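You operate a simulated robot arm through the tools that you are given. There is no shell and no other tool.

Carry out the task below with a simulated robot arm. There is one attempt and no reset: what you move stays moved.

Task
Clamp the pot, stir the ink till the streaks are gone and close it again.
Fine: use the green paddle and stand it back in the blue cup; the clamp ends open.

The check looks at the end state, three seconds after you hand in, the way a careful person would. Anything else that was tipped, shoved, dropped, spilled or broken makes it a failure.

Robot
A 7-joint arm with a two-finger parallel gripper, fixed in place. Base frame: the origin is at the foot of the arm, x ahead of it, y to its left, z up; the work surface is at about z = 0. Readings come in m, degrees, newtons and seconds.
With the tool pointing down near the work surface it reaches from about 0.26 to 0.68 m from the base axis. Its first joint turns from -166.0 to 166.0 degrees. Payload 2.5 kg.
The tool frame sits at the grasp point between the pads (the TCP): z along the fingers, y along the line on which they close. The tips reach 0.03 m beyond it. The gripper opens to 0.094 m. The fingers are 0.028 m wide and 0.01 m thick; the gripper's body (0.05 by 0.096 m) begins 0.055 m behind the TCP.
Orientation is that of the tool frame in the base frame, as [roll, pitch, yaw] about the fixed x, y, z axes, in that order (R = Rz(yaw) Ry(pitch) Rx(roll)). With the fingers straight down and closing along the base's y, the tool's x points along the base's -x, its y along +y and its z along -z.

Tools
- The arm moves only by the tool drive_tool. Its argument "increments" is a list of rows, each a list of 3 entries, a list of its own where there are three numbers: the opening in per cent of the stroke, from 0 (shut) to 100 (fully open), then the shift along the tool's x, y, z in units of 200 mm (1.0 is 200 mm), then the turn, a rotation vector about the tool's x, y, z in units of 180 degrees (1.0 is 180 degrees). In form: [[jaw, [dx, dy, dz], [rx, ry, rz]], ...]. A call has 1 to 20 rows; each row is the pose to reach, as a shift and turn from the pose commanded when the call began, along the tool's axes at that moment. A call with a number of a shift or a turn outside -1 to 1 is refused whole. A row lasts 0.2 s, in which the tool goes at most 0.05 m and 8.6 degrees; a call with a longer step from one row to the next is refused whole, and so is a gripper value outside its range. A pose out of reach is approached as far as the arm can. The call stops where the force on the tool passes 40 N (or 10 N more than at its start, if that is more) or the arm is blocked; 0.2 s more then pass. Each finger travels about 0.072 m/s and halts on what it meets, pressing with about 29 N; the grip force reading is that of the motor and also rises with nothing between the fingers. The clock runs only during rows and for 0.2 s after the last one: add rows that repeat a pose to give the fingers time. It gives the time, the measured TCP pose, the force on the tool (base axes), the opening and the grip force at its end, in the units of the frame above (readings bear some noise), with the torque about the TCP (base axes, N m) and any sound that the robot's microphone picked up.
- Cameras (640 x 400 px; columns grow to the right, rows downward): "scene" is fixed at [0.3986, 0.6489, 0.6271]; the picture's right is [-1.00, -0.01, 0.00], its down [-0.00, 0.57, -0.82] and it looks along [0.01, -0.82, -0.57] (base axes); focal length 323 px, centre (320, 200). "wrist" rides on the gripper at [0.076, 0.014, -0.103] in the tool frame; the picture's right is [-0.18, 0.98, 0.00], its down [-0.75, -0.14, -0.64] and it looks along [-0.63, -0.12, 0.77] (tool axes); focal length 243 px, centre (320, 200). There is no depth. A picture from a camera that has moved, and an enlarged one, comes with that camera's place and axes in the base frame and with its lens.
- grab_frame(camera): a new picture of that camera. No time passes.
- zoom(camera, box): a new picture of the part [left, top, right, bottom] of that camera's present view, enlarged. No time passes.
- sign_off(): hands the job in; it is judged then, once.

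Places have to be worked out from the pictures, the camera data and where the tool is seen. Open the gripper and draw the arm clear of the work before you hand the job in, unless the task says otherwise.

The tools are called after "Call:" as name(argument=value, ...) on one line, values as JSON. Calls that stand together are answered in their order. drive_tool: Moves the arm, as the interface text tells. Its arguments: {"type":"object","properties":{"increments":{"type":"array"}},"required":["increments"]} The other tools are called the same way: grab_frame (camera) takes a picture; zoom (camera, box) takes an enlarged picture of a part of a camera's view; sign_off () hands the job in.

At the start:

```text
clock: 0.0
tcp_pos: [0.3575, 0.0767, 0.3477]
orientation: [-179.9, 0.0, -180.0]
wrist_force: [0.5, 1.4, -0.9]
moment: [-0.01, -0.04, -0.01]
width: 0.094
finger_force: 0.1
```

scene: 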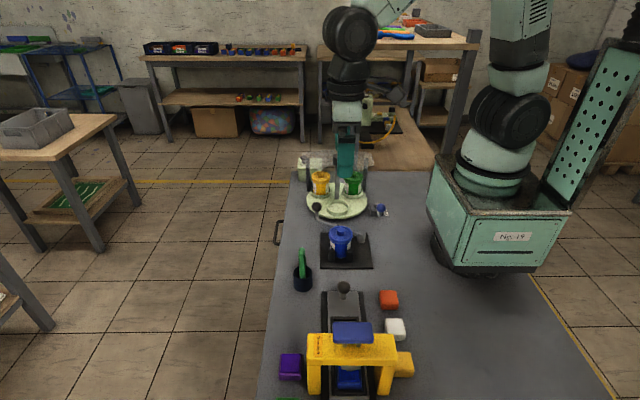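
wrist: 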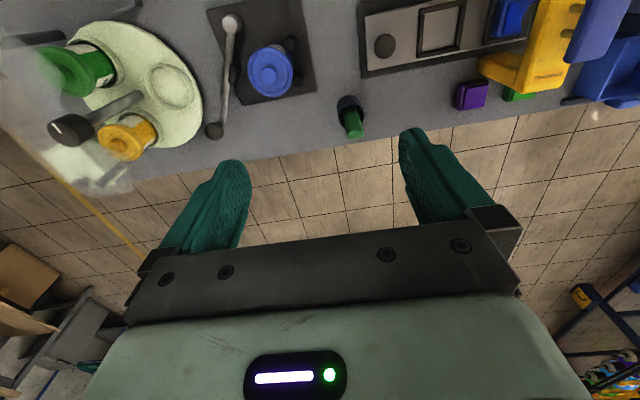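

I see a blue pot on a dark plate with some clamp lever, a green paddle in a dark cup, and other fixtures. I'll take enlarged pictures first.

Call:
zoom(camera="scene", box=[270, 150, 430, 250])

Call:
zoom(camera="scene", box=[270, 210, 430, 310])

Call:
zoom(camera="scene", box=[260, 280, 452, 400])

Call:
zoom(camera="wrist", box=[180, 0, 372, 150])

```text
4.00 times, centred on (350, 200) of scene
camera zoom: at [0.3986, 0.6489, 0.6271], right [-1.0, -0.01, 0.0], down [0.0, 0.57, -0.82], along [0.01, -0.82, -0.57], focal length 1291 px, centre (200, 200)
```

zoom: 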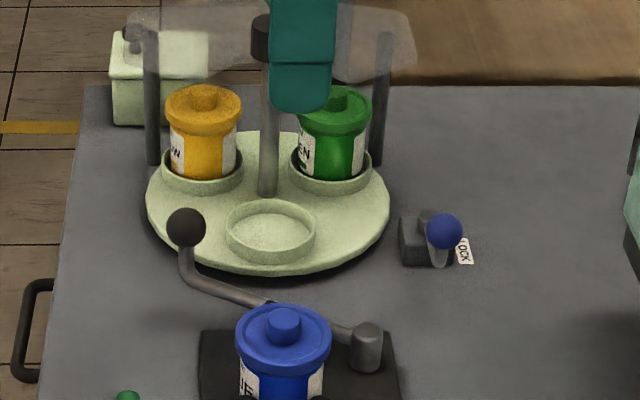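

```text
4.00 times, centred on (350, 260) of scene
camera zoom: at [0.3986, 0.6489, 0.6271], right [-1.0, -0.01, 0.0], down [0.0, 0.57, -0.82], along [0.01, -0.82, -0.57], focal length 1291 px, centre (200, -40)
```

zoom: 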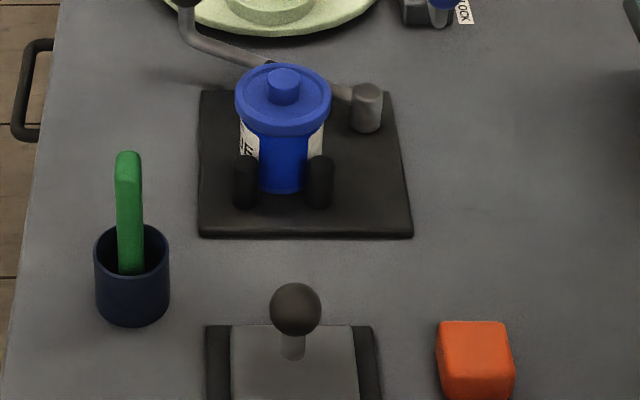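

```text
3.33 times, centred on (356, 340) of scene
camera zoom: at [0.3986, 0.6489, 0.6271], right [-1.0, -0.01, 0.0], down [0.0, 0.57, -0.82], along [0.01, -0.82, -0.57], focal length 1076 px, centre (200, -267)
```

zoom: 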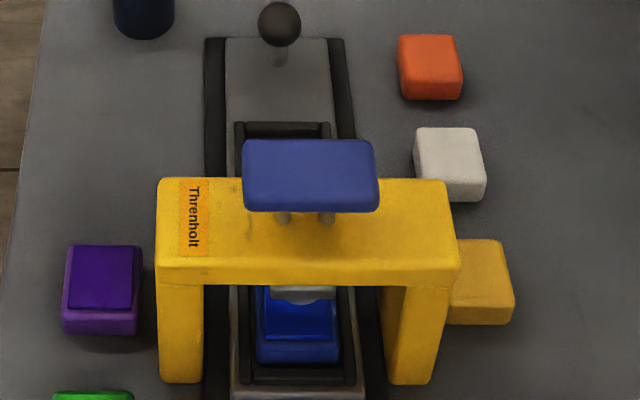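

```text
2.67 times, centred on (276, 75) of wrist
camera zoom: at [0.2821, 0.0912, 0.4508], right [0.18, 0.98, 0.0], down [0.75, -0.14, 0.64], along [0.63, -0.12, -0.77], focal length 647 px, centre (437, 533)
```

zoom: 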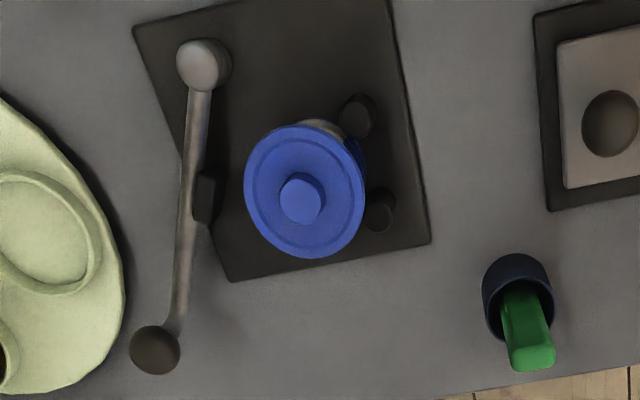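

Next I want a closer look at the canopy near the carousel, the lever, the lid and the paddle before moving.

Call:
zoom(camera="scene", box=[290, 140, 390, 202])

Call:
zoom(camera="scene", box=[310, 200, 390, 275])

Call:
zoom(camera="wrist", box=[0, 0, 240, 200])

Call:
zoom(camera="wrist", box=[310, 70, 390, 150])

```text
6.40 times, centred on (340, 171) of scene
camera zoom: at [0.3986, 0.6489, 0.6271], right [-1.0, -0.01, 0.0], down [0.0, 0.57, -0.82], along [0.01, -0.82, -0.57], focal length 2066 px, centre (192, 386)
```

zoom: 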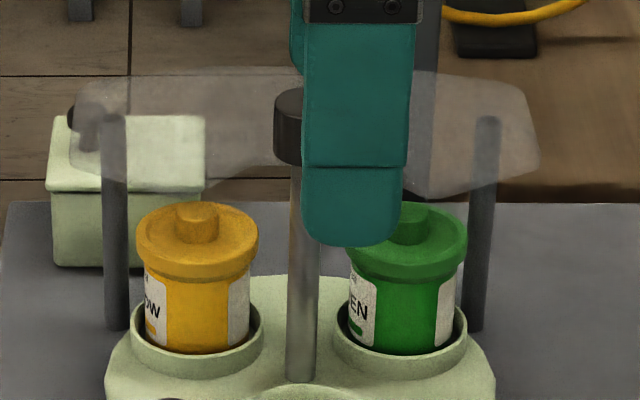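

```text
5.33 times, centred on (350, 238) of scene
camera zoom: at [0.3986, 0.6489, 0.6271], right [-1.0, -0.01, 0.0], down [0.0, 0.57, -0.82], along [0.01, -0.82, -0.57], focal length 1721 px, centre (160, 0)
```

zoom: 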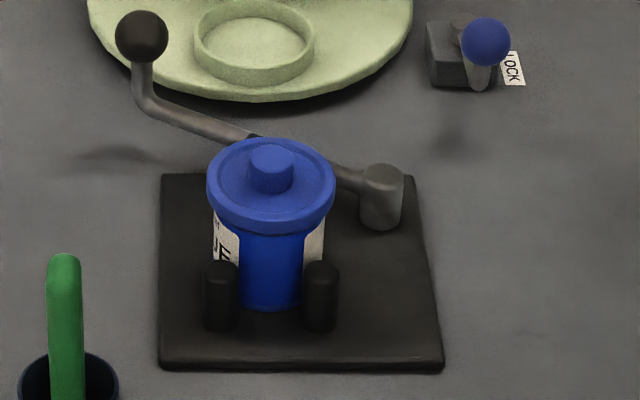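

```text
2.00 times, centred on (120, 100) of wrist
camera zoom: at [0.2821, 0.0912, 0.4508], right [0.18, 0.98, 0.0], down [0.75, -0.14, 0.64], along [0.63, -0.12, -0.77], focal length 485 px, centre (720, 400)
```

zoom: 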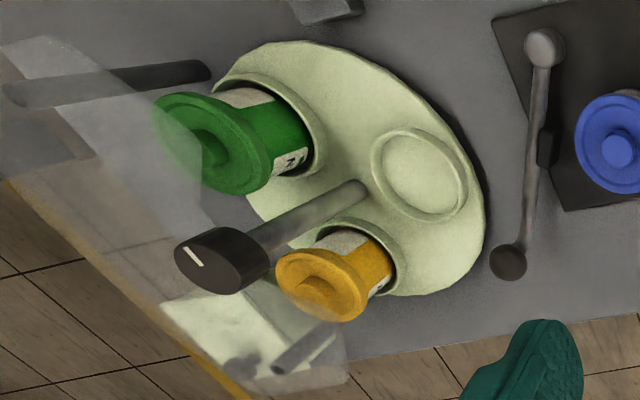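

```text
5.00 times, centred on (350, 110) of wrist
camera zoom: at [0.2821, 0.0912, 0.4508], right [0.18, 0.98, 0.0], down [0.75, -0.14, 0.64], along [0.63, -0.12, -0.77], focal length 1213 px, centre (170, 650)
```

zoom: 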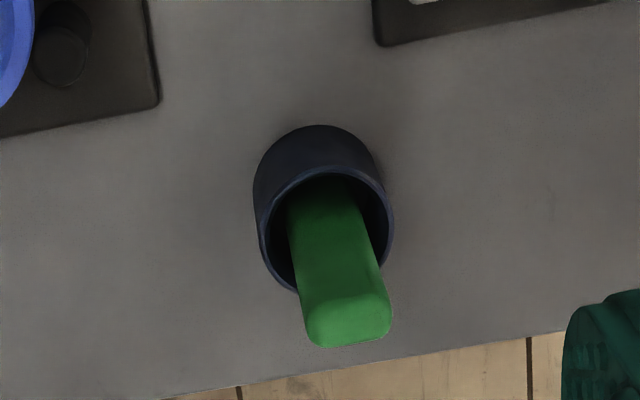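

The lever's ball handle is at about (0.417, -0.104, 0.08), pivoting near (0.29, -0.034). Swinging it toward +y should press its pad against the pot. I'll move above the ball, then check with the wrist camera.

Call:
drive_tool(increments=[[90, [-0.037, -0.113, 0.124], [0, 0, 0]], [80, [-0.074, -0.226, 0.247], [0, 0, 0]], [70, [-0.112, -0.339, 0.371], [0, 0, 0]], [60, [-0.149, -0.452, 0.45], [0, 0, 0]], [55, [-0.186, -0.565, 0.55], [0, 0, 0]], [55, [-0.223, -0.678, 0.65], [0, 0, 0]], [55, [-0.26, -0.79, 0.75], [0, 0, 0]], [55, [-0.2975, -0.9035, 0.85], [0, 0, 0]], [55, [-0.2975, -0.9035, 0.9], [0, 0, 0]]])

Call:
grab_frame(camera="scene")

Call:
grab_frame(camera="wrist")

```text
clock: 2.0
tcp_pos: [0.417, -0.1053, 0.1681]
orientation: [180.0, 0.0, 180.0]
wrist_force: [0.0, 0.1, 0.7]
moment: [-0.01, 0.01, 0.0]
width: 0.052
finger_force: 0.1
```

```text
taken
```

scene: 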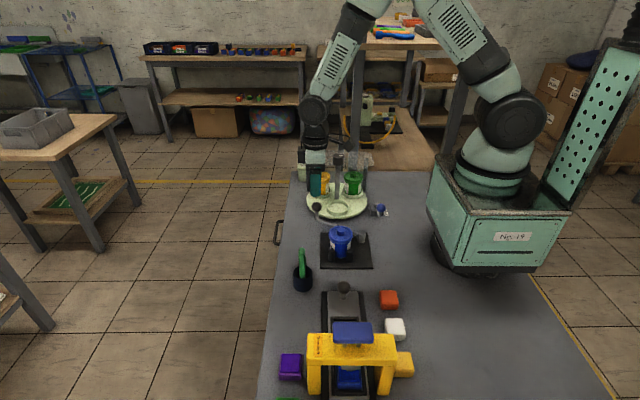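

```text
taken
camera wrist: at [0.341, -0.0903, 0.2706], right [0.18, 0.98, 0.0], down [0.75, -0.14, 0.64], along [0.63, -0.12, -0.77], focal length 243 px, centre (320, 200)
```

wrist: 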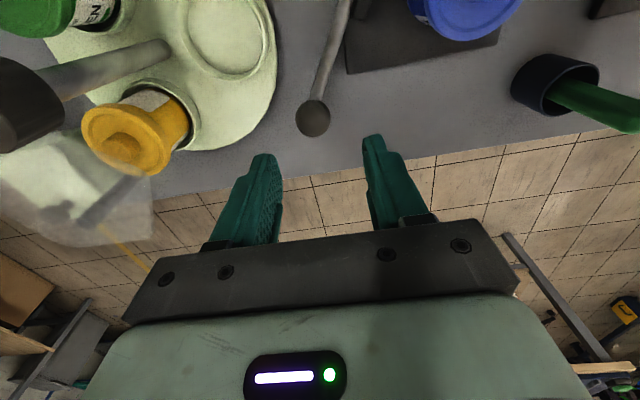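

The ball refines to about (0.416, -0.109, 0.075), between the open fingers. I'll descend around it and narrow the gap.

Call:
drive_tool(increments=[[55, [0, -0.015, 0.1], [0, 0, 0]], [55, [0, -0.015, 0.2], [0, 0, 0]], [55, [0, -0.015, 0.3], [0, 0, 0]], [55, [0, -0.015, 0.37], [0, 0, 0]], [45, [0, -0.015, 0.37], [0, 0, 0]], [38, [0, -0.015, 0.37], [0, 0, 0]]])

Call:
zoom(camera="scene", box=[280, 160, 400, 260])

Call:
grab_frame(camera="wrist")

```text
clock: 3.4
tcp_pos: [0.4167, -0.1064, 0.094]
orientation: [-180.0, 0.0, 180.0]
wrist_force: [0.4, -1.5, -0.6]
moment: [-0.05, 0.0, -0.02]
width: 0.0365
finger_force: 1.2
```

```text
4.00 times, centred on (340, 210) of scene
camera zoom: at [0.3986, 0.6489, 0.6271], right [-1.0, -0.01, 0.0], down [0.0, 0.57, -0.82], along [0.01, -0.82, -0.57], focal length 1291 px, centre (240, 160)
```

zoom: 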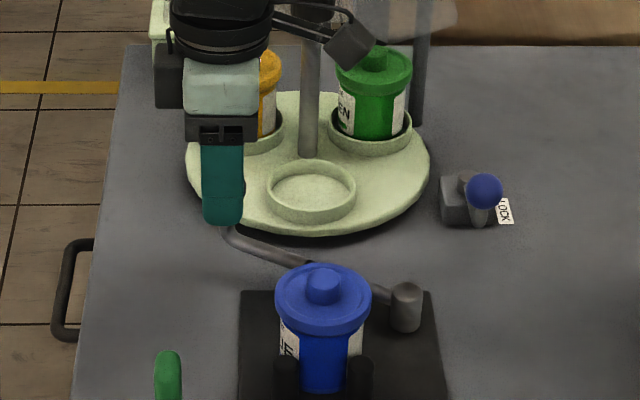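

```text
taken
camera wrist: at [0.3417, -0.0922, 0.1962], right [0.18, 0.98, 0.0], down [0.75, -0.14, 0.64], along [0.63, -0.12, -0.77], focal length 243 px, centre (320, 200)
```

wrist: 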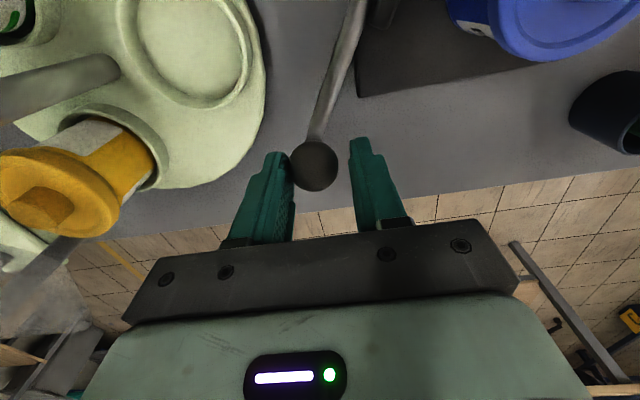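

The ball touches the finger on the -y side. I'll swing the lever along its arc about the pivot (radius ≈ 0.146 m) in small steps, first to about -10°.

Call:
drive_tool(increments=[[38, [-0.019, 0.035, 0], [0, 0, 0]], [38, [-0.038, 0.07, 0], [0, 0, 0]], [38, [-0.05, 0.1, 0], [0, 0, 0]], [38, [-0.0625, 0.13, 0], [0, 0, 0]], [38, [-0.072, 0.16, 0], [0, 0, 0]], [38, [-0.0815, 0.19, 0], [0, 0, 0]], [38, [-0.089, 0.22, 0], [0, 0, 0]], [38, [-0.0955, 0.253, 0], [0, 0, 0]]])

Call:
zoom(camera="scene", box=[280, 190, 400, 290])

Call:
grab_frame(camera="wrist")

```text
clock: 5.2
tcp_pos: [0.4361, -0.055, 0.0941]
orientation: [179.9, 0.0, -179.9]
wrist_force: [-0.7, 3.7, 0.5]
moment: [0.05, 0.03, 0.0]
width: 0.0373
finger_force: 1.2
```

```text
4.00 times, centred on (340, 240) of scene
camera zoom: at [0.3986, 0.6489, 0.6271], right [-1.0, -0.01, 0.0], down [0.0, 0.57, -0.82], along [0.01, -0.82, -0.57], focal length 1291 px, centre (240, 40)
```

zoom: 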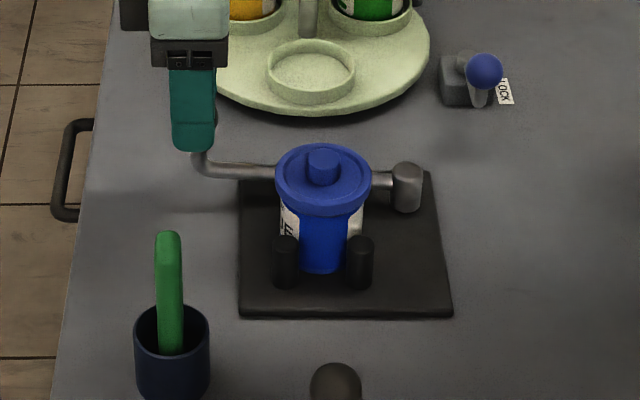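

```text
taken
camera wrist: at [0.3608, -0.0405, 0.1968], right [0.18, 0.98, 0.0], down [0.75, -0.14, 0.64], along [0.63, -0.12, -0.77], focal length 243 px, centre (320, 200)
```

wrist: 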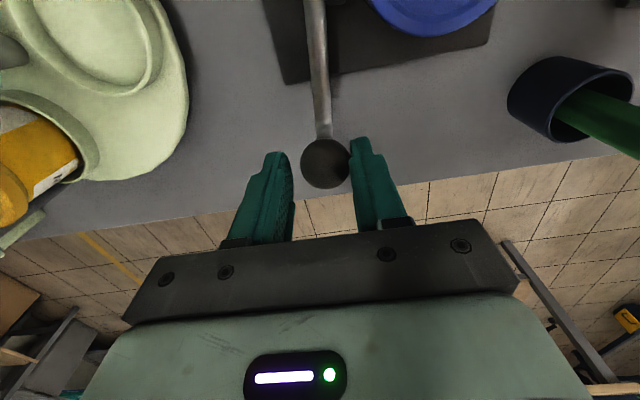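

The lever has moved on and now leans against the +y finger (about 3.7 N), perhaps from an over-centre spring. I'll keep following the arc slowly.

Call:
drive_tool(increments=[[38, [-0.004, 0.03, 0], [0, 0, 0]], [38, [-0.006, 0.06, 0], [0, 0, 0]], [38, [-0.008, 0.09, 0], [0, 0, 0]], [38, [-0.008, 0.12, 0], [0, 0, 0]]])

Call:
zoom(camera="scene", box=[280, 190, 400, 290])

Call:
grab_frame(camera="wrist")

```text
clock: 6.2
tcp_pos: [0.4371, -0.0321, 0.0926]
orientation: [180.0, 0.0, 179.9]
wrist_force: [0.3, 0.3, 0.2]
moment: [0.04, -0.01, 0.0]
width: 0.036
finger_force: 0.9
```

```text
4.00 times, centred on (340, 240) of scene
camera zoom: at [0.3986, 0.6489, 0.6271], right [-1.0, -0.01, 0.0], down [0.0, 0.57, -0.82], along [0.01, -0.82, -0.57], focal length 1291 px, centre (240, 40)
```

zoom: 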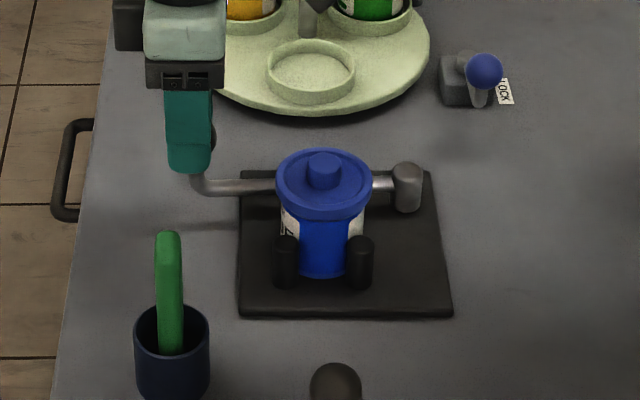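

```text
taken
camera wrist: at [0.3627, -0.0182, 0.1965], right [0.19, 0.98, 0.0], down [0.75, -0.14, 0.64], along [0.63, -0.12, -0.77], focal length 243 px, centre (320, 200)
```

wrist: 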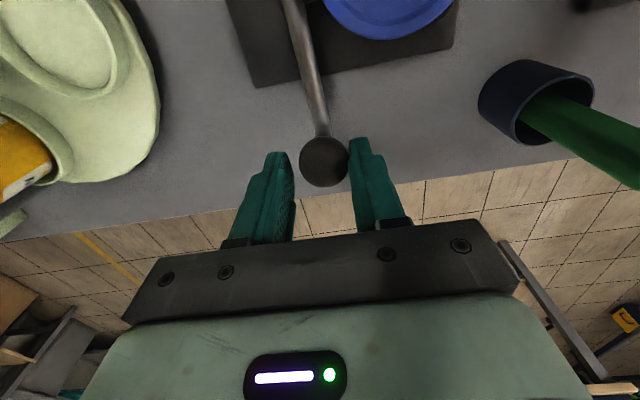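

The pot slid a few millimetres toward the posts, so the pad is in contact. I'll push a little further until the resistance rises.

Call:
drive_tool(increments=[[38, [0, 0.03, 0], [0, 0, 0]], [38, [0, 0.05, 0], [0, 0, 0]], [38, [0.001, 0.07, 0], [0, 0, 0]], [38, [0.002, 0.09, 0], [0, 0, 0]]])

Call:
zoom(camera="scene", box=[280, 190, 400, 290])

Call:
grab_frame(camera="wrist")

```text
clock: 7.2
tcp_pos: [0.4374, -0.016, 0.0935]
orientation: [-179.7, 0.0, 179.8]
wrist_force: [3.4, -25.8, -6.1]
moment: [-0.19, -0.14, 0.19]
width: 0.0515
finger_force: 13.8
```

```text
4.00 times, centred on (340, 240) of scene
camera zoom: at [0.3986, 0.6489, 0.6271], right [-1.0, -0.01, 0.0], down [0.0, 0.57, -0.82], along [0.01, -0.82, -0.57], focal length 1291 px, centre (240, 40)
```

zoom: 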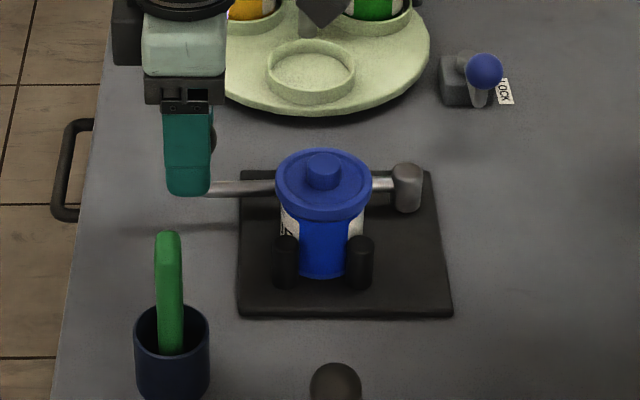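

```text
taken
camera wrist: at [0.3623, -0.0016, 0.1968], right [0.19, 0.98, 0.0], down [0.75, -0.14, 0.64], along [0.63, -0.12, -0.77], focal length 243 px, centre (320, 200)
```

wrist: 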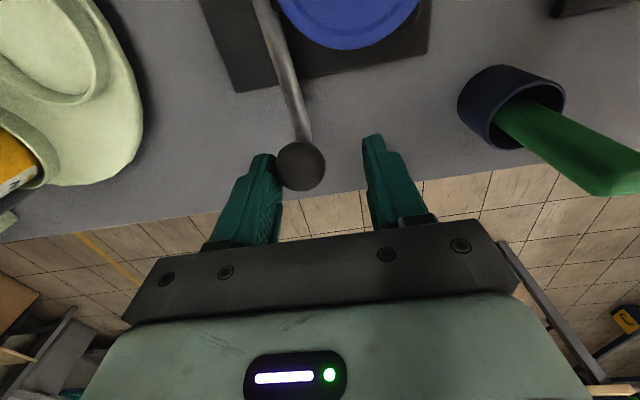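

The lever stopped hard at about 26 N, so the pot is pinched. I'll back off, lift clear and check that the clamp holds by itself.

Call:
drive_tool(increments=[[45, [0, -0.04, 0], [0, 0, 0]], [55, [0, -0.06, 0], [0, 0, 0]], [55, [0, -0.06, 0], [0, 0, 0]], [55, [0, -0.06, -0.1], [0, 0, 0]], [55, [0, -0.06, -0.25], [0, 0, 0]], [55, [0, -0.06, -0.4], [0, 0, 0]]])

Call:
zoom(camera="scene", box=[280, 190, 400, 290])

Call:
grab_frame(camera="wrist")

```text
clock: 8.6
tcp_pos: [0.4355, -0.0248, 0.1719]
orientation: [180.0, -0.1, -179.9]
wrist_force: [-0.1, -0.5, 0.2]
moment: [0.01, -0.02, 0.01]
width: 0.0517
finger_force: 0.1
```

```text
4.00 times, centred on (340, 240) of scene
camera zoom: at [0.3986, 0.6489, 0.6271], right [-1.0, -0.01, 0.0], down [0.0, 0.57, -0.82], along [0.01, -0.82, -0.57], focal length 1291 px, centre (240, 40)
```

zoom: 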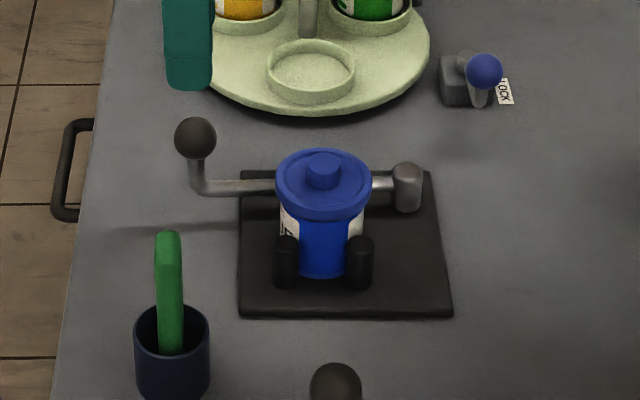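

```text
taken
camera wrist: at [0.3605, -0.0113, 0.2765], right [0.18, 0.98, 0.0], down [0.75, -0.14, 0.64], along [0.63, -0.12, -0.77], focal length 243 px, centre (320, 200)
```

wrist: 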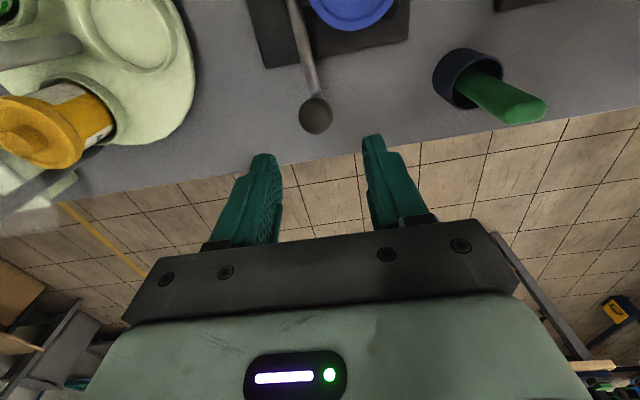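

The clamp stays shut on its own. Next I move above the lid knob, near (0.353, 0.009), to centre on it.

Call:
drive_tool(increments=[[55, [0.1, 0.04, 0], [0, 0, 0]], [55, [0.2, 0.08, 0], [0, 0, 0]], [55, [0.3, 0.125, 0], [0, 0, 0]], [55, [0.4125, 0.17, 0], [0, 0, 0]], [55, [0.4125, 0.17, 0], [0, 0, 0]]])

Call:
zoom(camera="scene", box=[300, 170, 400, 270])

Call:
grab_frame(camera="wrist")

```text
clock: 9.8
tcp_pos: [0.3544, 0.0088, 0.1727]
orientation: [-179.9, 0.0, -180.0]
wrist_force: [0.2, 0.3, -0.4]
moment: [0.0, -0.01, 0.01]
width: 0.0517
finger_force: 0.2
```

```text
4.00 times, centred on (350, 220) of scene
camera zoom: at [0.3986, 0.6489, 0.6271], right [-1.0, -0.01, 0.0], down [0.0, 0.57, -0.82], along [0.01, -0.82, -0.57], focal length 1291 px, centre (200, 120)
```

zoom: 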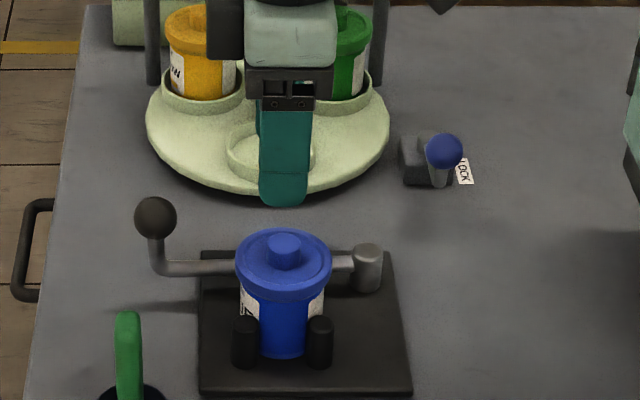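

```text
taken
camera wrist: at [0.2793, 0.0235, 0.2765], right [0.18, 0.98, 0.0], down [0.75, -0.14, 0.64], along [0.63, -0.12, -0.77], focal length 243 px, centre (320, 200)
```

wrist: 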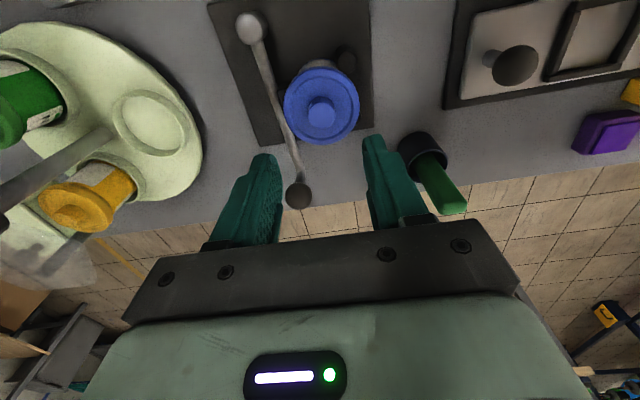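

The knob centre is estimated at (0.353, 0.010) with its top near z = 0.089. I'll descend so the fingertips stop just above the lid plate, and look before closing.

Call:
drive_tool(increments=[[50, [0.007, 0.006, 0.1], [0, 0, 0]], [45, [0.007, 0.006, 0.2], [0, 0, 0]], [45, [0.007, 0.006, 0.25], [0, 0, 0]], [45, [0.007, 0.006, 0.29], [0, 0, 0]], [45, [0.007, 0.006, 0.3], [0, 0, 0]]])

Call:
zoom(camera="scene", box=[310, 200, 390, 260])

Call:
zoom(camera="wrist", box=[200, 80, 440, 240])

```text
clock: 11.0
tcp_pos: [0.3529, 0.01, 0.1143]
orientation: [179.9, -0.1, 179.9]
wrist_force: [0.6, -0.4, 0.1]
moment: [-0.03, 0.01, 0.0]
width: 0.0422
finger_force: 0.1
```

```text
6.67 times, centred on (350, 230) of scene
camera zoom: at [0.3986, 0.6489, 0.6271], right [-1.0, -0.01, 0.0], down [0.0, 0.57, -0.82], along [0.01, -0.82, -0.57], focal length 2152 px, centre (120, 0)
```

zoom: 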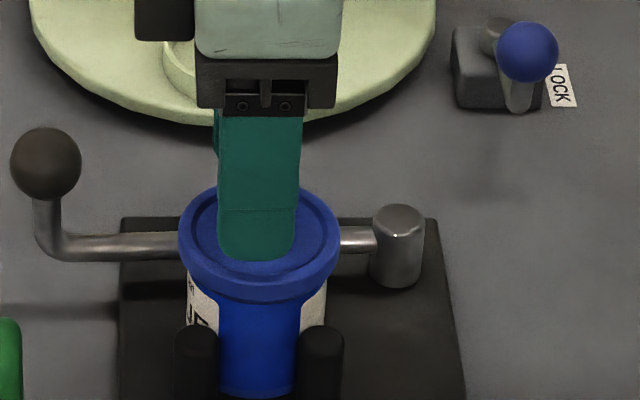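

```text
2.50 times, centred on (320, 160) of wrist
camera zoom: at [0.2777, 0.0237, 0.2168], right [0.18, 0.98, 0.0], down [0.75, -0.14, 0.64], along [0.63, -0.12, -0.77], focal length 606 px, centre (320, 300)
```

zoom: 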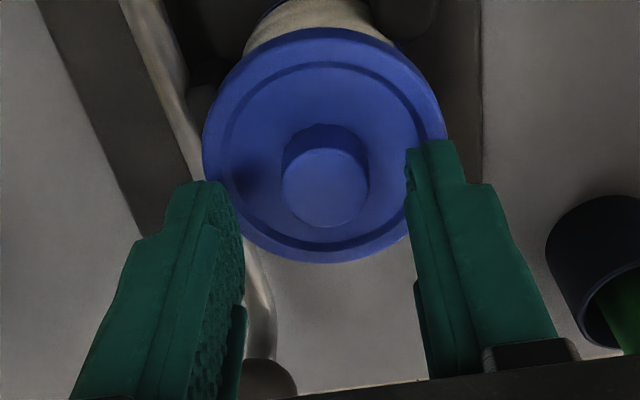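

Fingers straddle the knob and sit clear above the lid. I'll go 6 mm lower and close on the knob.

Call:
drive_tool(increments=[[45, [0, 0.004, 0.015], [0, 0, 0]], [45, [0, 0.004, 0.03], [0, 0, 0]], [35, [0, 0.004, 0.03], [0, 0, 0]], [25, [0, 0.004, 0.03], [0, 0, 0]], [15, [0, 0.004, 0.03], [0, 0, 0]], [10, [0, 0.004, 0.03], [0, 0, 0]], [10, [0, 0.004, 0.03], [0, 0, 0]]])

Call:
zoom(camera="wrist", box=[200, 80, 440, 240])

```text
clock: 12.6
tcp_pos: [0.3529, 0.0105, 0.1071]
orientation: [179.9, 0.0, -180.0]
wrist_force: [0.0, -0.5, 0.9]
moment: [-0.01, -0.01, -0.01]
width: 0.0157
finger_force: 29.4
heard: snap
```

```text
2.50 times, centred on (320, 160) of wrist
camera zoom: at [0.2784, 0.0249, 0.2111], right [0.18, 0.98, 0.0], down [0.75, -0.14, 0.64], along [0.63, -0.12, -0.77], focal length 606 px, centre (320, 300)
```

zoom: 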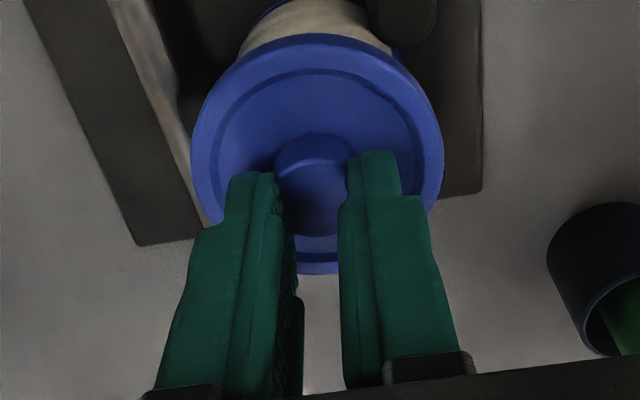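

I heard a snap as the fingers closed. I'll look at the scene to see whether the lever moved or the knob was affected.

Call:
zoom(camera="scene", box=[280, 190, 400, 290])

Call:
grab_frame(camera="wrist")

Call:
zoom(camera="scene", box=[320, 215, 370, 255])

```text
4.00 times, centred on (340, 240) of scene
camera zoom: at [0.3986, 0.6489, 0.6271], right [-1.0, -0.01, 0.0], down [0.0, 0.57, -0.82], along [0.01, -0.82, -0.57], focal length 1291 px, centre (240, 40)
```

zoom: 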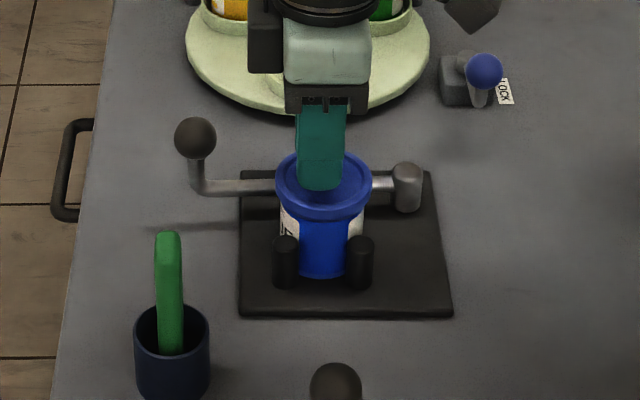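

```text
taken
camera wrist: at [0.2784, 0.0249, 0.2111], right [0.18, 0.98, 0.0], down [0.75, -0.14, 0.64], along [0.63, -0.12, -0.77], focal length 243 px, centre (320, 200)
```

wrist: 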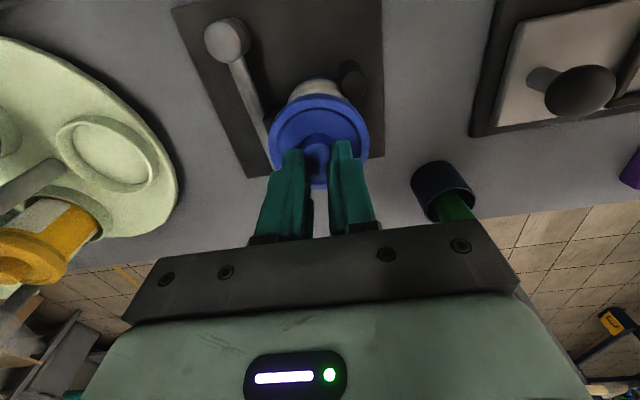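

```text
10.00 times, centred on (345, 235) of scene
camera zoom: at [0.3986, 0.6489, 0.6271], right [-1.0, -0.01, 0.0], down [0.0, 0.57, -0.82], along [0.01, -0.82, -0.57], focal length 3228 px, centre (70, -150)
```

zoom: 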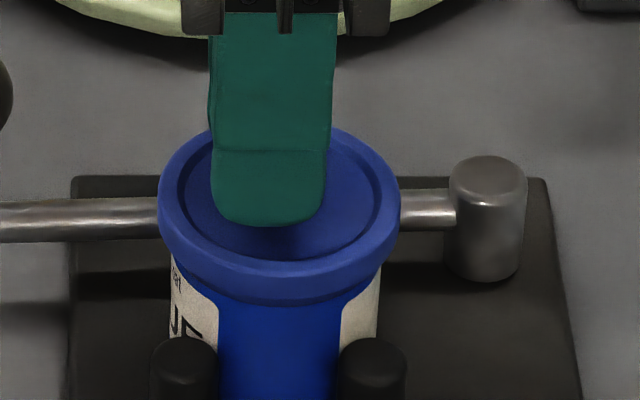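

The lever and pot look unchanged, and the fingers hold the knob at 15.7 mm. I'll lift gently by a few millimetres and read the force.

Call:
drive_tool(increments=[[10, [0, 0.004, -0.005], [0, 0, 0]], [10, [0, 0.004, -0.01], [0, 0, 0]], [10, [0, 0.004, -0.015], [0, 0, 0]]])

Call:
zoom(camera="scene", box=[320, 215, 370, 255])

Call:
zoom(camera="wrist", box=[240, 80, 400, 240])

```text
clock: 13.4
tcp_pos: [0.3539, 0.0112, 0.1108]
orientation: [-180.0, 0.0, -179.9]
wrist_force: [0.4, -0.3, 0.3]
moment: [0.02, -0.01, 0.02]
width: 0.0155
finger_force: 29.1
```

```text
10.00 times, centred on (345, 235) of scene
camera zoom: at [0.3986, 0.6489, 0.6271], right [-1.0, -0.01, 0.0], down [0.0, 0.57, -0.82], along [0.01, -0.82, -0.57], focal length 3228 px, centre (70, -150)
```

zoom: 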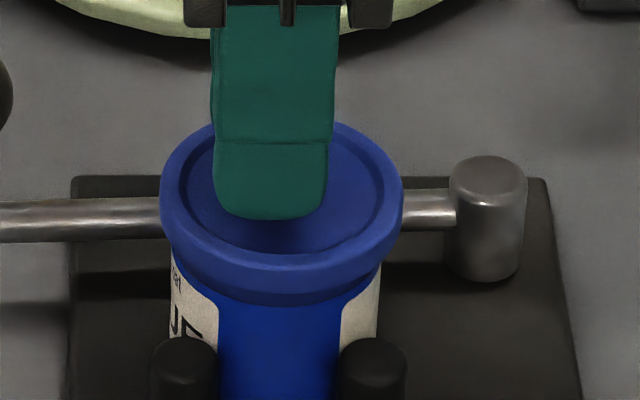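

```text
2.50 times, centred on (320, 160) of wrist
camera zoom: at [0.278, 0.0255, 0.2138], right [0.18, 0.98, 0.0], down [0.75, -0.14, 0.64], along [0.63, -0.12, -0.77], focal length 606 px, centre (320, 300)
```

zoom: 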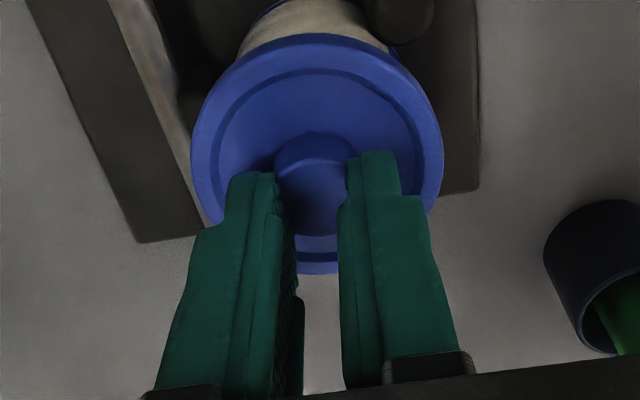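

The lid lifts freely with the gripper. I'll raise it clear and carry it to a free patch of table near (0.475, 0.03).

Call:
drive_tool(increments=[[10, [0, 0, -0.08], [0, 0, 0]], [10, [0, 0, -0.18], [0, 0, 0]], [10, [0, 0, -0.3], [0, 0, 0]], [10, [-0.06, 0.01, -0.35], [0, 0, 0]], [10, [-0.18, 0.03, -0.35], [0, 0, 0]], [10, [-0.3, 0.05, -0.35], [0, 0, 0]], [10, [-0.42, 0.07, -0.35], [0, 0, 0]], [10, [-0.53, 0.09, -0.35], [0, 0, 0]], [10, [-0.61, 0.1, -0.35], [0, 0, 0]], [10, [-0.61, 0.1, -0.3], [0, 0, 0]]])

Call:
grab_frame(camera="scene")

Call:
zoom(camera="scene", box=[280, 190, 400, 290])

Call:
grab_frame(camera="wrist")

```text
clock: 15.6
tcp_pos: [0.4749, 0.0309, 0.1696]
orientation: [180.0, 0.1, 180.0]
wrist_force: [-0.8, -0.1, -0.3]
moment: [0.0, 0.0, 0.0]
width: 0.0156
finger_force: 29.1
```

```text
taken
```

scene: 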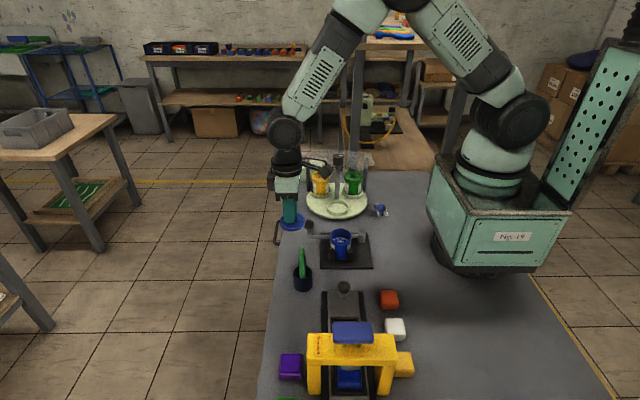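

```text
4.00 times, centred on (340, 240) of scene
camera zoom: at [0.3986, 0.6489, 0.6271], right [-1.0, -0.01, 0.0], down [0.0, 0.57, -0.82], along [0.01, -0.82, -0.57], focal length 1291 px, centre (240, 40)
```

zoom: 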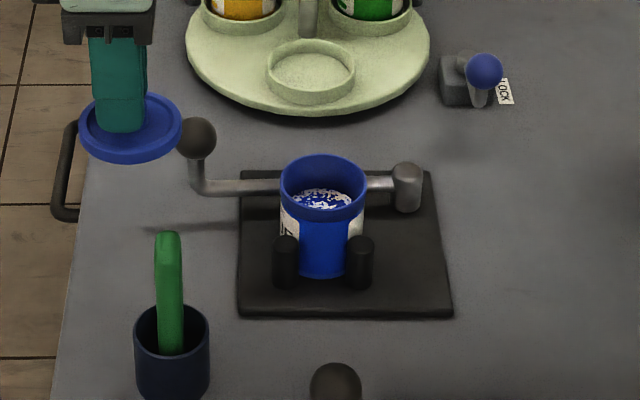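

```text
taken
camera wrist: at [0.4, 0.0446, 0.2736], right [0.18, 0.98, 0.0], down [0.75, -0.14, 0.64], along [0.63, -0.12, -0.77], focal length 243 px, centre (320, 200)
```

wrist: 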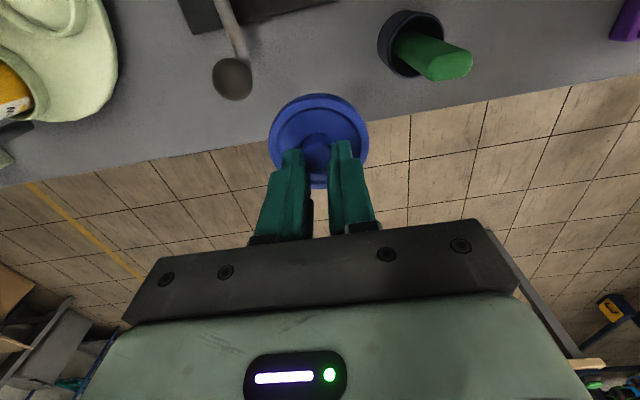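

The pot is open and shows white streaks. The table edge is at about x = 0.515, so I'll set the lid down slightly further in, at about (0.462, 0.035).

Call:
drive_tool(increments=[[10, [0.03, 0.01, 0.1], [0, 0, 0]], [10, [0.065, 0.02, 0.2], [0, 0, 0]], [10, [0.065, 0.02, 0.3], [0, 0, 0]], [10, [0.065, 0.02, 0.4], [0, 0, 0]], [10, [0.065, 0.02, 0.5], [0, 0, 0]], [10, [0.065, 0.02, 0.57], [0, 0, 0]], [10, [0.065, 0.02, 0.59], [0, 0, 0]]])

Call:
zoom(camera="scene", box=[260, 200, 360, 280])

Call:
grab_frame(camera="wrist")

```text
clock: 17.2
tcp_pos: [0.4636, 0.0351, 0.0515]
orientation: [179.9, 0.1, 180.0]
wrist_force: [0.3, 0.3, -1.1]
moment: [0.0, 0.0, 0.03]
width: 0.0154
finger_force: 28.7
```

```text
5.00 times, centred on (310, 240) of scene
camera zoom: at [0.3986, 0.6489, 0.6271], right [-1.0, -0.01, 0.0], down [0.0, 0.57, -0.82], along [0.01, -0.82, -0.57], focal length 1614 px, centre (370, 0)
```

zoom: 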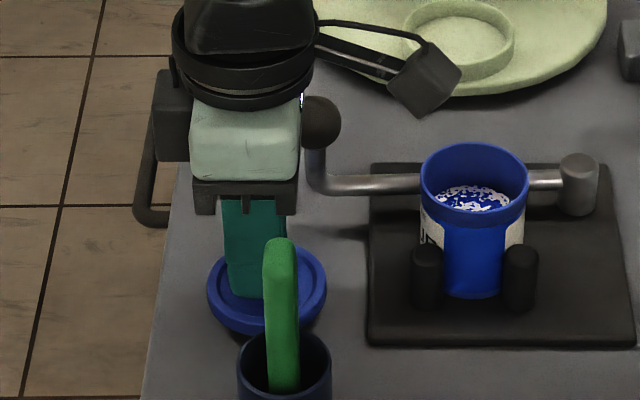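

```text
taken
camera wrist: at [0.3873, 0.0486, 0.1554], right [0.18, 0.98, 0.0], down [0.75, -0.14, 0.64], along [0.63, -0.12, -0.77], focal length 243 px, centre (320, 200)
```

wrist: 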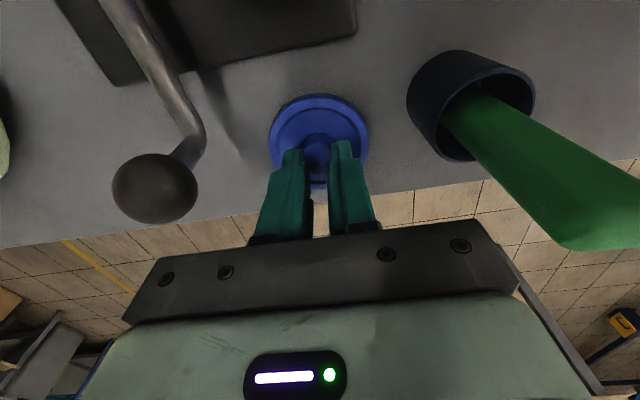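

The lid is still a little above the table. I'll lower it in small steps until contact.

Call:
drive_tool(increments=[[10, [0, 0, 0.01], [0, 0, 0]], [10, [0, 0, 0.02], [0, 0, 0]], [10, [0, 0, 0.028], [0, 0, 0]]])

Call:
zoom(camera="scene", box=[290, 230, 340, 270])

```text
clock: 18.0
tcp_pos: [0.4629, 0.034, 0.0457]
orientation: [-180.0, 0.1, 180.0]
wrist_force: [-0.5, -1.0, 0.6]
moment: [0.01, -0.02, -0.05]
width: 0.0151
finger_force: 28.6
```

```text
10.00 times, centred on (315, 250) of scene
camera zoom: at [0.3986, 0.6489, 0.6271], right [-1.0, -0.01, 0.0], down [0.0, 0.57, -0.82], along [0.01, -0.82, -0.57], focal length 3228 px, centre (370, -300)
```

zoom: 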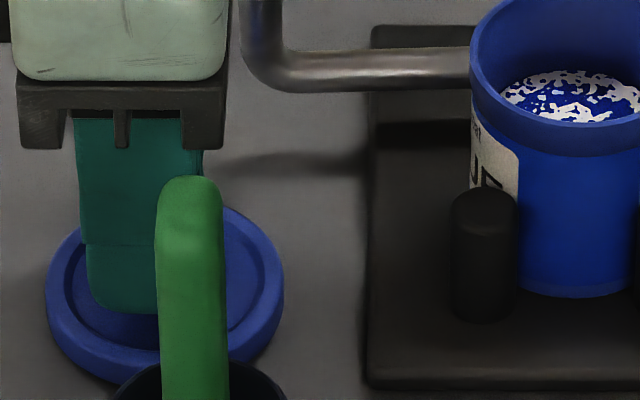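

No contact yet, so I continue down in 1–2 mm steps.

Call:
drive_tool(increments=[[10, [0, 0, 0.005], [0, 0, 0]], [10, [0, 0, 0.01], [0, 0, 0]], [10, [0, 0, 0.015], [0, 0, 0]]])

```text
clock: 18.8
tcp_pos: [0.4632, 0.0351, 0.0446]
orientation: [179.9, -0.1, -180.0]
wrist_force: [0.1, -0.2, -0.5]
moment: [0.03, -0.05, -0.01]
width: 0.0152
finger_force: 28.9
```

Call:
drive_tool(increments=[[10, [0, 0, 0.005], [0, 0, 0]], [10, [0, 0, 0.01], [0, 0, 0]], [10, [0, 0, 0.015], [0, 0, 0]]])

Call:
zoom(camera="scene", box=[290, 230, 340, 270])

Call:
zoom(camera="wrist", box=[240, 60, 400, 220])

```text
clock: 19.6
tcp_pos: [0.4633, 0.035, 0.0423]
orientation: [180.0, 0.0, 179.9]
wrist_force: [-7.7, -5.2, 31.3]
moment: [-0.18, 0.35, 0.06]
width: 0.0159
finger_force: 29.3
```

```text
10.00 times, centred on (315, 250) of scene
camera zoom: at [0.3986, 0.6489, 0.6271], right [-1.0, -0.01, 0.0], down [0.0, 0.57, -0.82], along [0.01, -0.82, -0.57], focal length 3228 px, centre (370, -300)
```

zoom: 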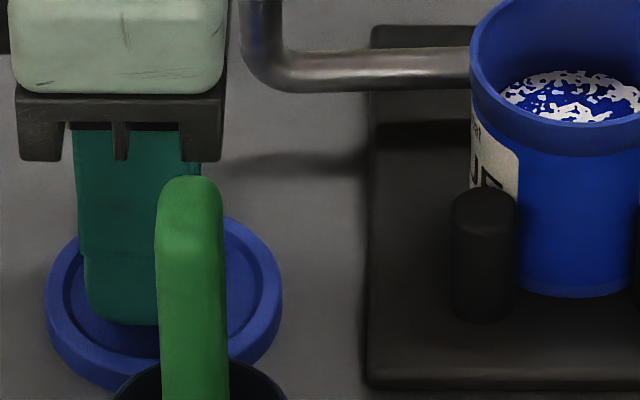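

```text
2.50 times, centred on (320, 140) of wrist
camera zoom: at [0.3878, 0.0486, 0.1453], right [0.18, 0.98, 0.0], down [0.75, -0.14, 0.64], along [0.63, -0.12, -0.77], focal length 606 px, centre (320, 350)
```

zoom: 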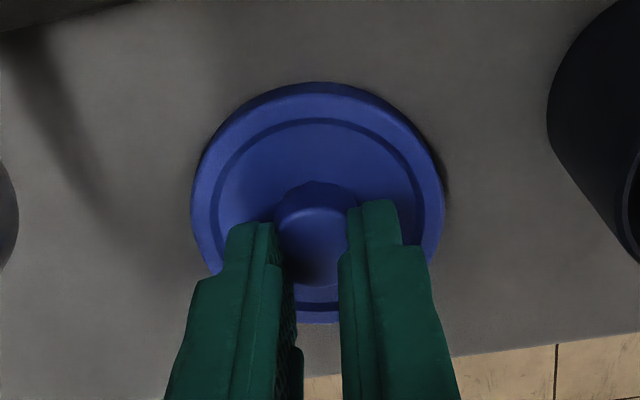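

The lid rests on the table (31 N at z = 0.042). I'll ease up a millimetre, release and rise straight up.

Call:
drive_tool(increments=[[10, [0, 0, -0.01], [0, 0, 0]], [20, [0, 0, -0.01], [0, 0, 0]], [30, [0, 0, -0.01], [0, 0, 0]], [40, [0, 0, -0.01], [0, 0, 0]], [45, [0, 0, -0.01], [0, 0, 0]], [45, [0, 0, -0.1], [0, 0, 0]], [45, [0, 0, -0.25], [0, 0, 0]], [45, [0, 0, -0.45], [0, 0, 0]], [45, [0, 0, -0.65], [0, 0, 0]]])

Call:
grab_frame(camera="wrist")

Call:
zoom(camera="scene", box=[270, 200, 390, 300])

```text
clock: 21.6
tcp_pos: [0.4634, 0.0358, 0.172]
orientation: [-180.0, 0.0, -180.0]
wrist_force: [-0.6, -0.3, 0.1]
moment: [-0.02, -0.01, 0.01]
width: 0.0425
finger_force: 0.1
```

```text
taken
camera wrist: at [0.3874, 0.0493, 0.2761], right [0.18, 0.98, 0.0], down [0.75, -0.14, 0.64], along [0.63, -0.12, -0.77], focal length 243 px, centre (320, 200)
```

wrist: 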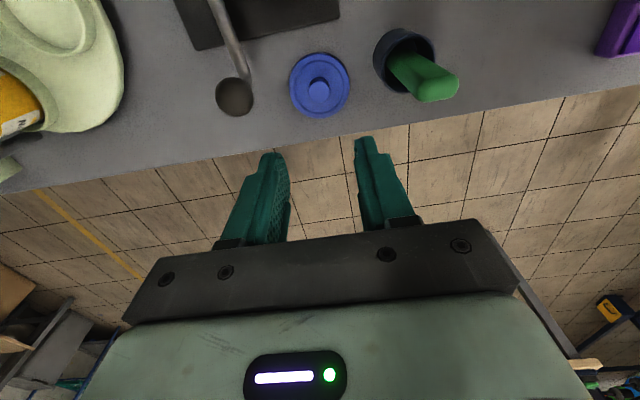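

```text
4.00 times, centred on (330, 250) of scene
camera zoom: at [0.3986, 0.6489, 0.6271], right [-1.0, -0.01, 0.0], down [0.0, 0.57, -0.82], along [0.01, -0.82, -0.57], focal length 1291 px, centre (280, 0)
```

zoom: 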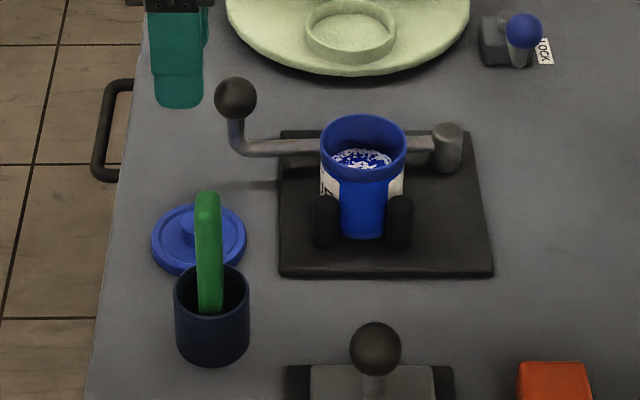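

The lid is down cleanly. Next is the green paddle in the cup, so I take enlarged views to get its top position and orientation.

Call:
zoom(camera="wrist", box=[360, 15, 480, 115])

Call:
zoom(camera="scene", box=[280, 235, 340, 295])

Call:
zoom(camera="scene", box=[335, 215, 385, 265])

```text
4.00 times, centred on (420, 65) of wrist
camera zoom: at [0.3874, 0.0493, 0.2761], right [0.18, 0.98, 0.0], down [0.75, -0.14, 0.64], along [0.63, -0.12, -0.77], focal length 970 px, centre (-80, 740)
```

zoom: 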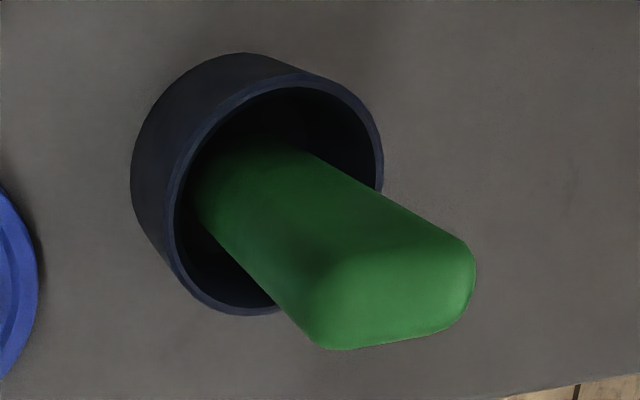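

```text
6.67 times, centred on (310, 265) of scene
camera zoom: at [0.3986, 0.6489, 0.6271], right [-1.0, -0.01, 0.0], down [0.0, 0.57, -0.82], along [0.01, -0.82, -0.57], focal length 2152 px, centre (387, -233)
```

zoom: 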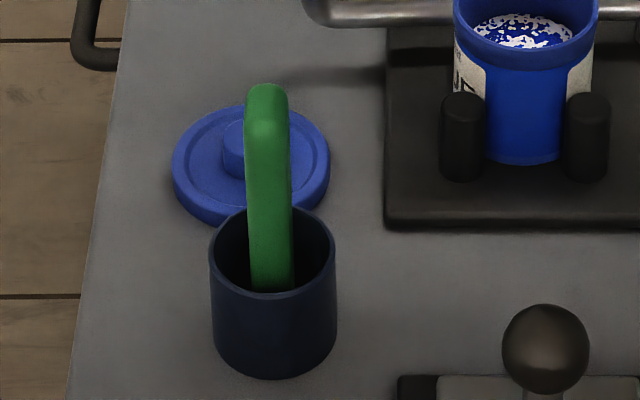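

```text
8.00 times, centred on (360, 240) of scene
camera zoom: at [0.3986, 0.6489, 0.6271], right [-1.0, -0.01, 0.0], down [0.0, 0.57, -0.82], along [0.01, -0.82, -0.57], focal length 2582 px, centre (0, -120)
```

zoom: 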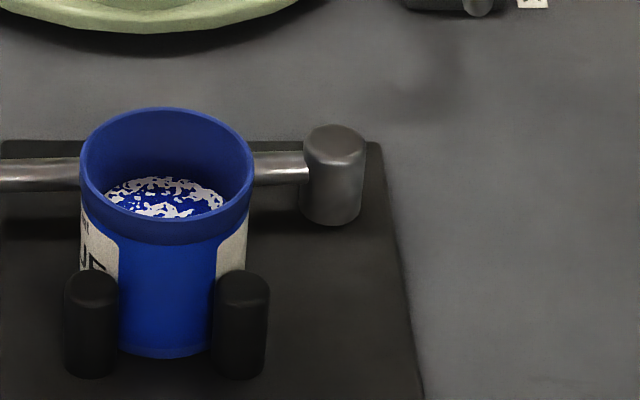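

The paddle stands vertically, about 14 mm (x) by 23 mm (y), with its top centre near (0.446, 0.112, 0.119). I'll go above it and descend with the fingers open on its ±y edges.

Call:
drive_tool(increments=[[50, [0.02, 0.1, -0.04], [0, 0, 0]], [60, [0.05, 0.2, -0.04], [0, 0, 0]], [60, [0.07, 0.3, -0.04], [0, 0, 0]], [60, [0.087, 0.381, -0.04], [0, 0, 0]], [60, [0.087, 0.381, -0.04], [0, 0, 0]]])

Call:
zoom(camera="scene", box=[260, 200, 360, 300])

Call:
grab_frame(camera="wrist")

```text
clock: 22.8
tcp_pos: [0.4465, 0.1118, 0.1767]
orientation: [-180.0, -0.1, 179.9]
wrist_force: [0.7, 0.2, 0.3]
moment: [-0.01, -0.02, 0.01]
width: 0.0564
finger_force: 0.0
```

```text
4.00 times, centred on (310, 250) of scene
camera zoom: at [0.3986, 0.6489, 0.6271], right [-1.0, -0.01, 0.0], down [0.0, 0.57, -0.82], along [0.01, -0.82, -0.57], focal length 1291 px, centre (360, 0)
```

zoom: 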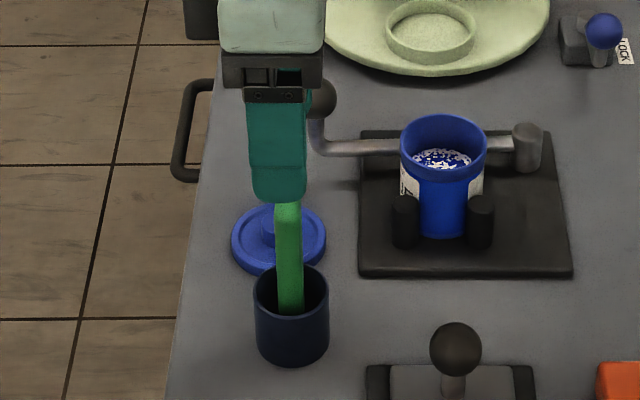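

```text
taken
camera wrist: at [0.3704, 0.1255, 0.2808], right [0.18, 0.98, 0.0], down [0.75, -0.14, 0.64], along [0.63, -0.12, -0.77], focal length 243 px, centre (320, 200)
```

wrist: 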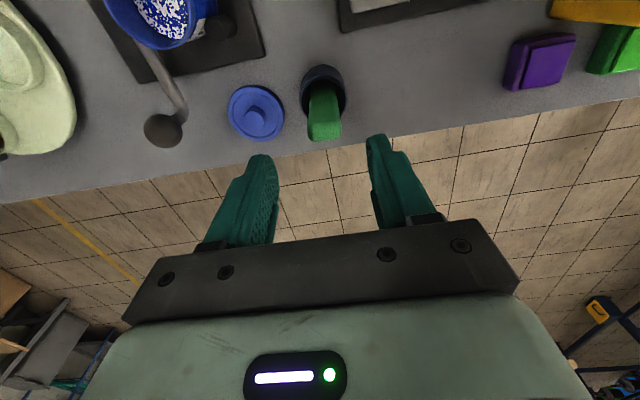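

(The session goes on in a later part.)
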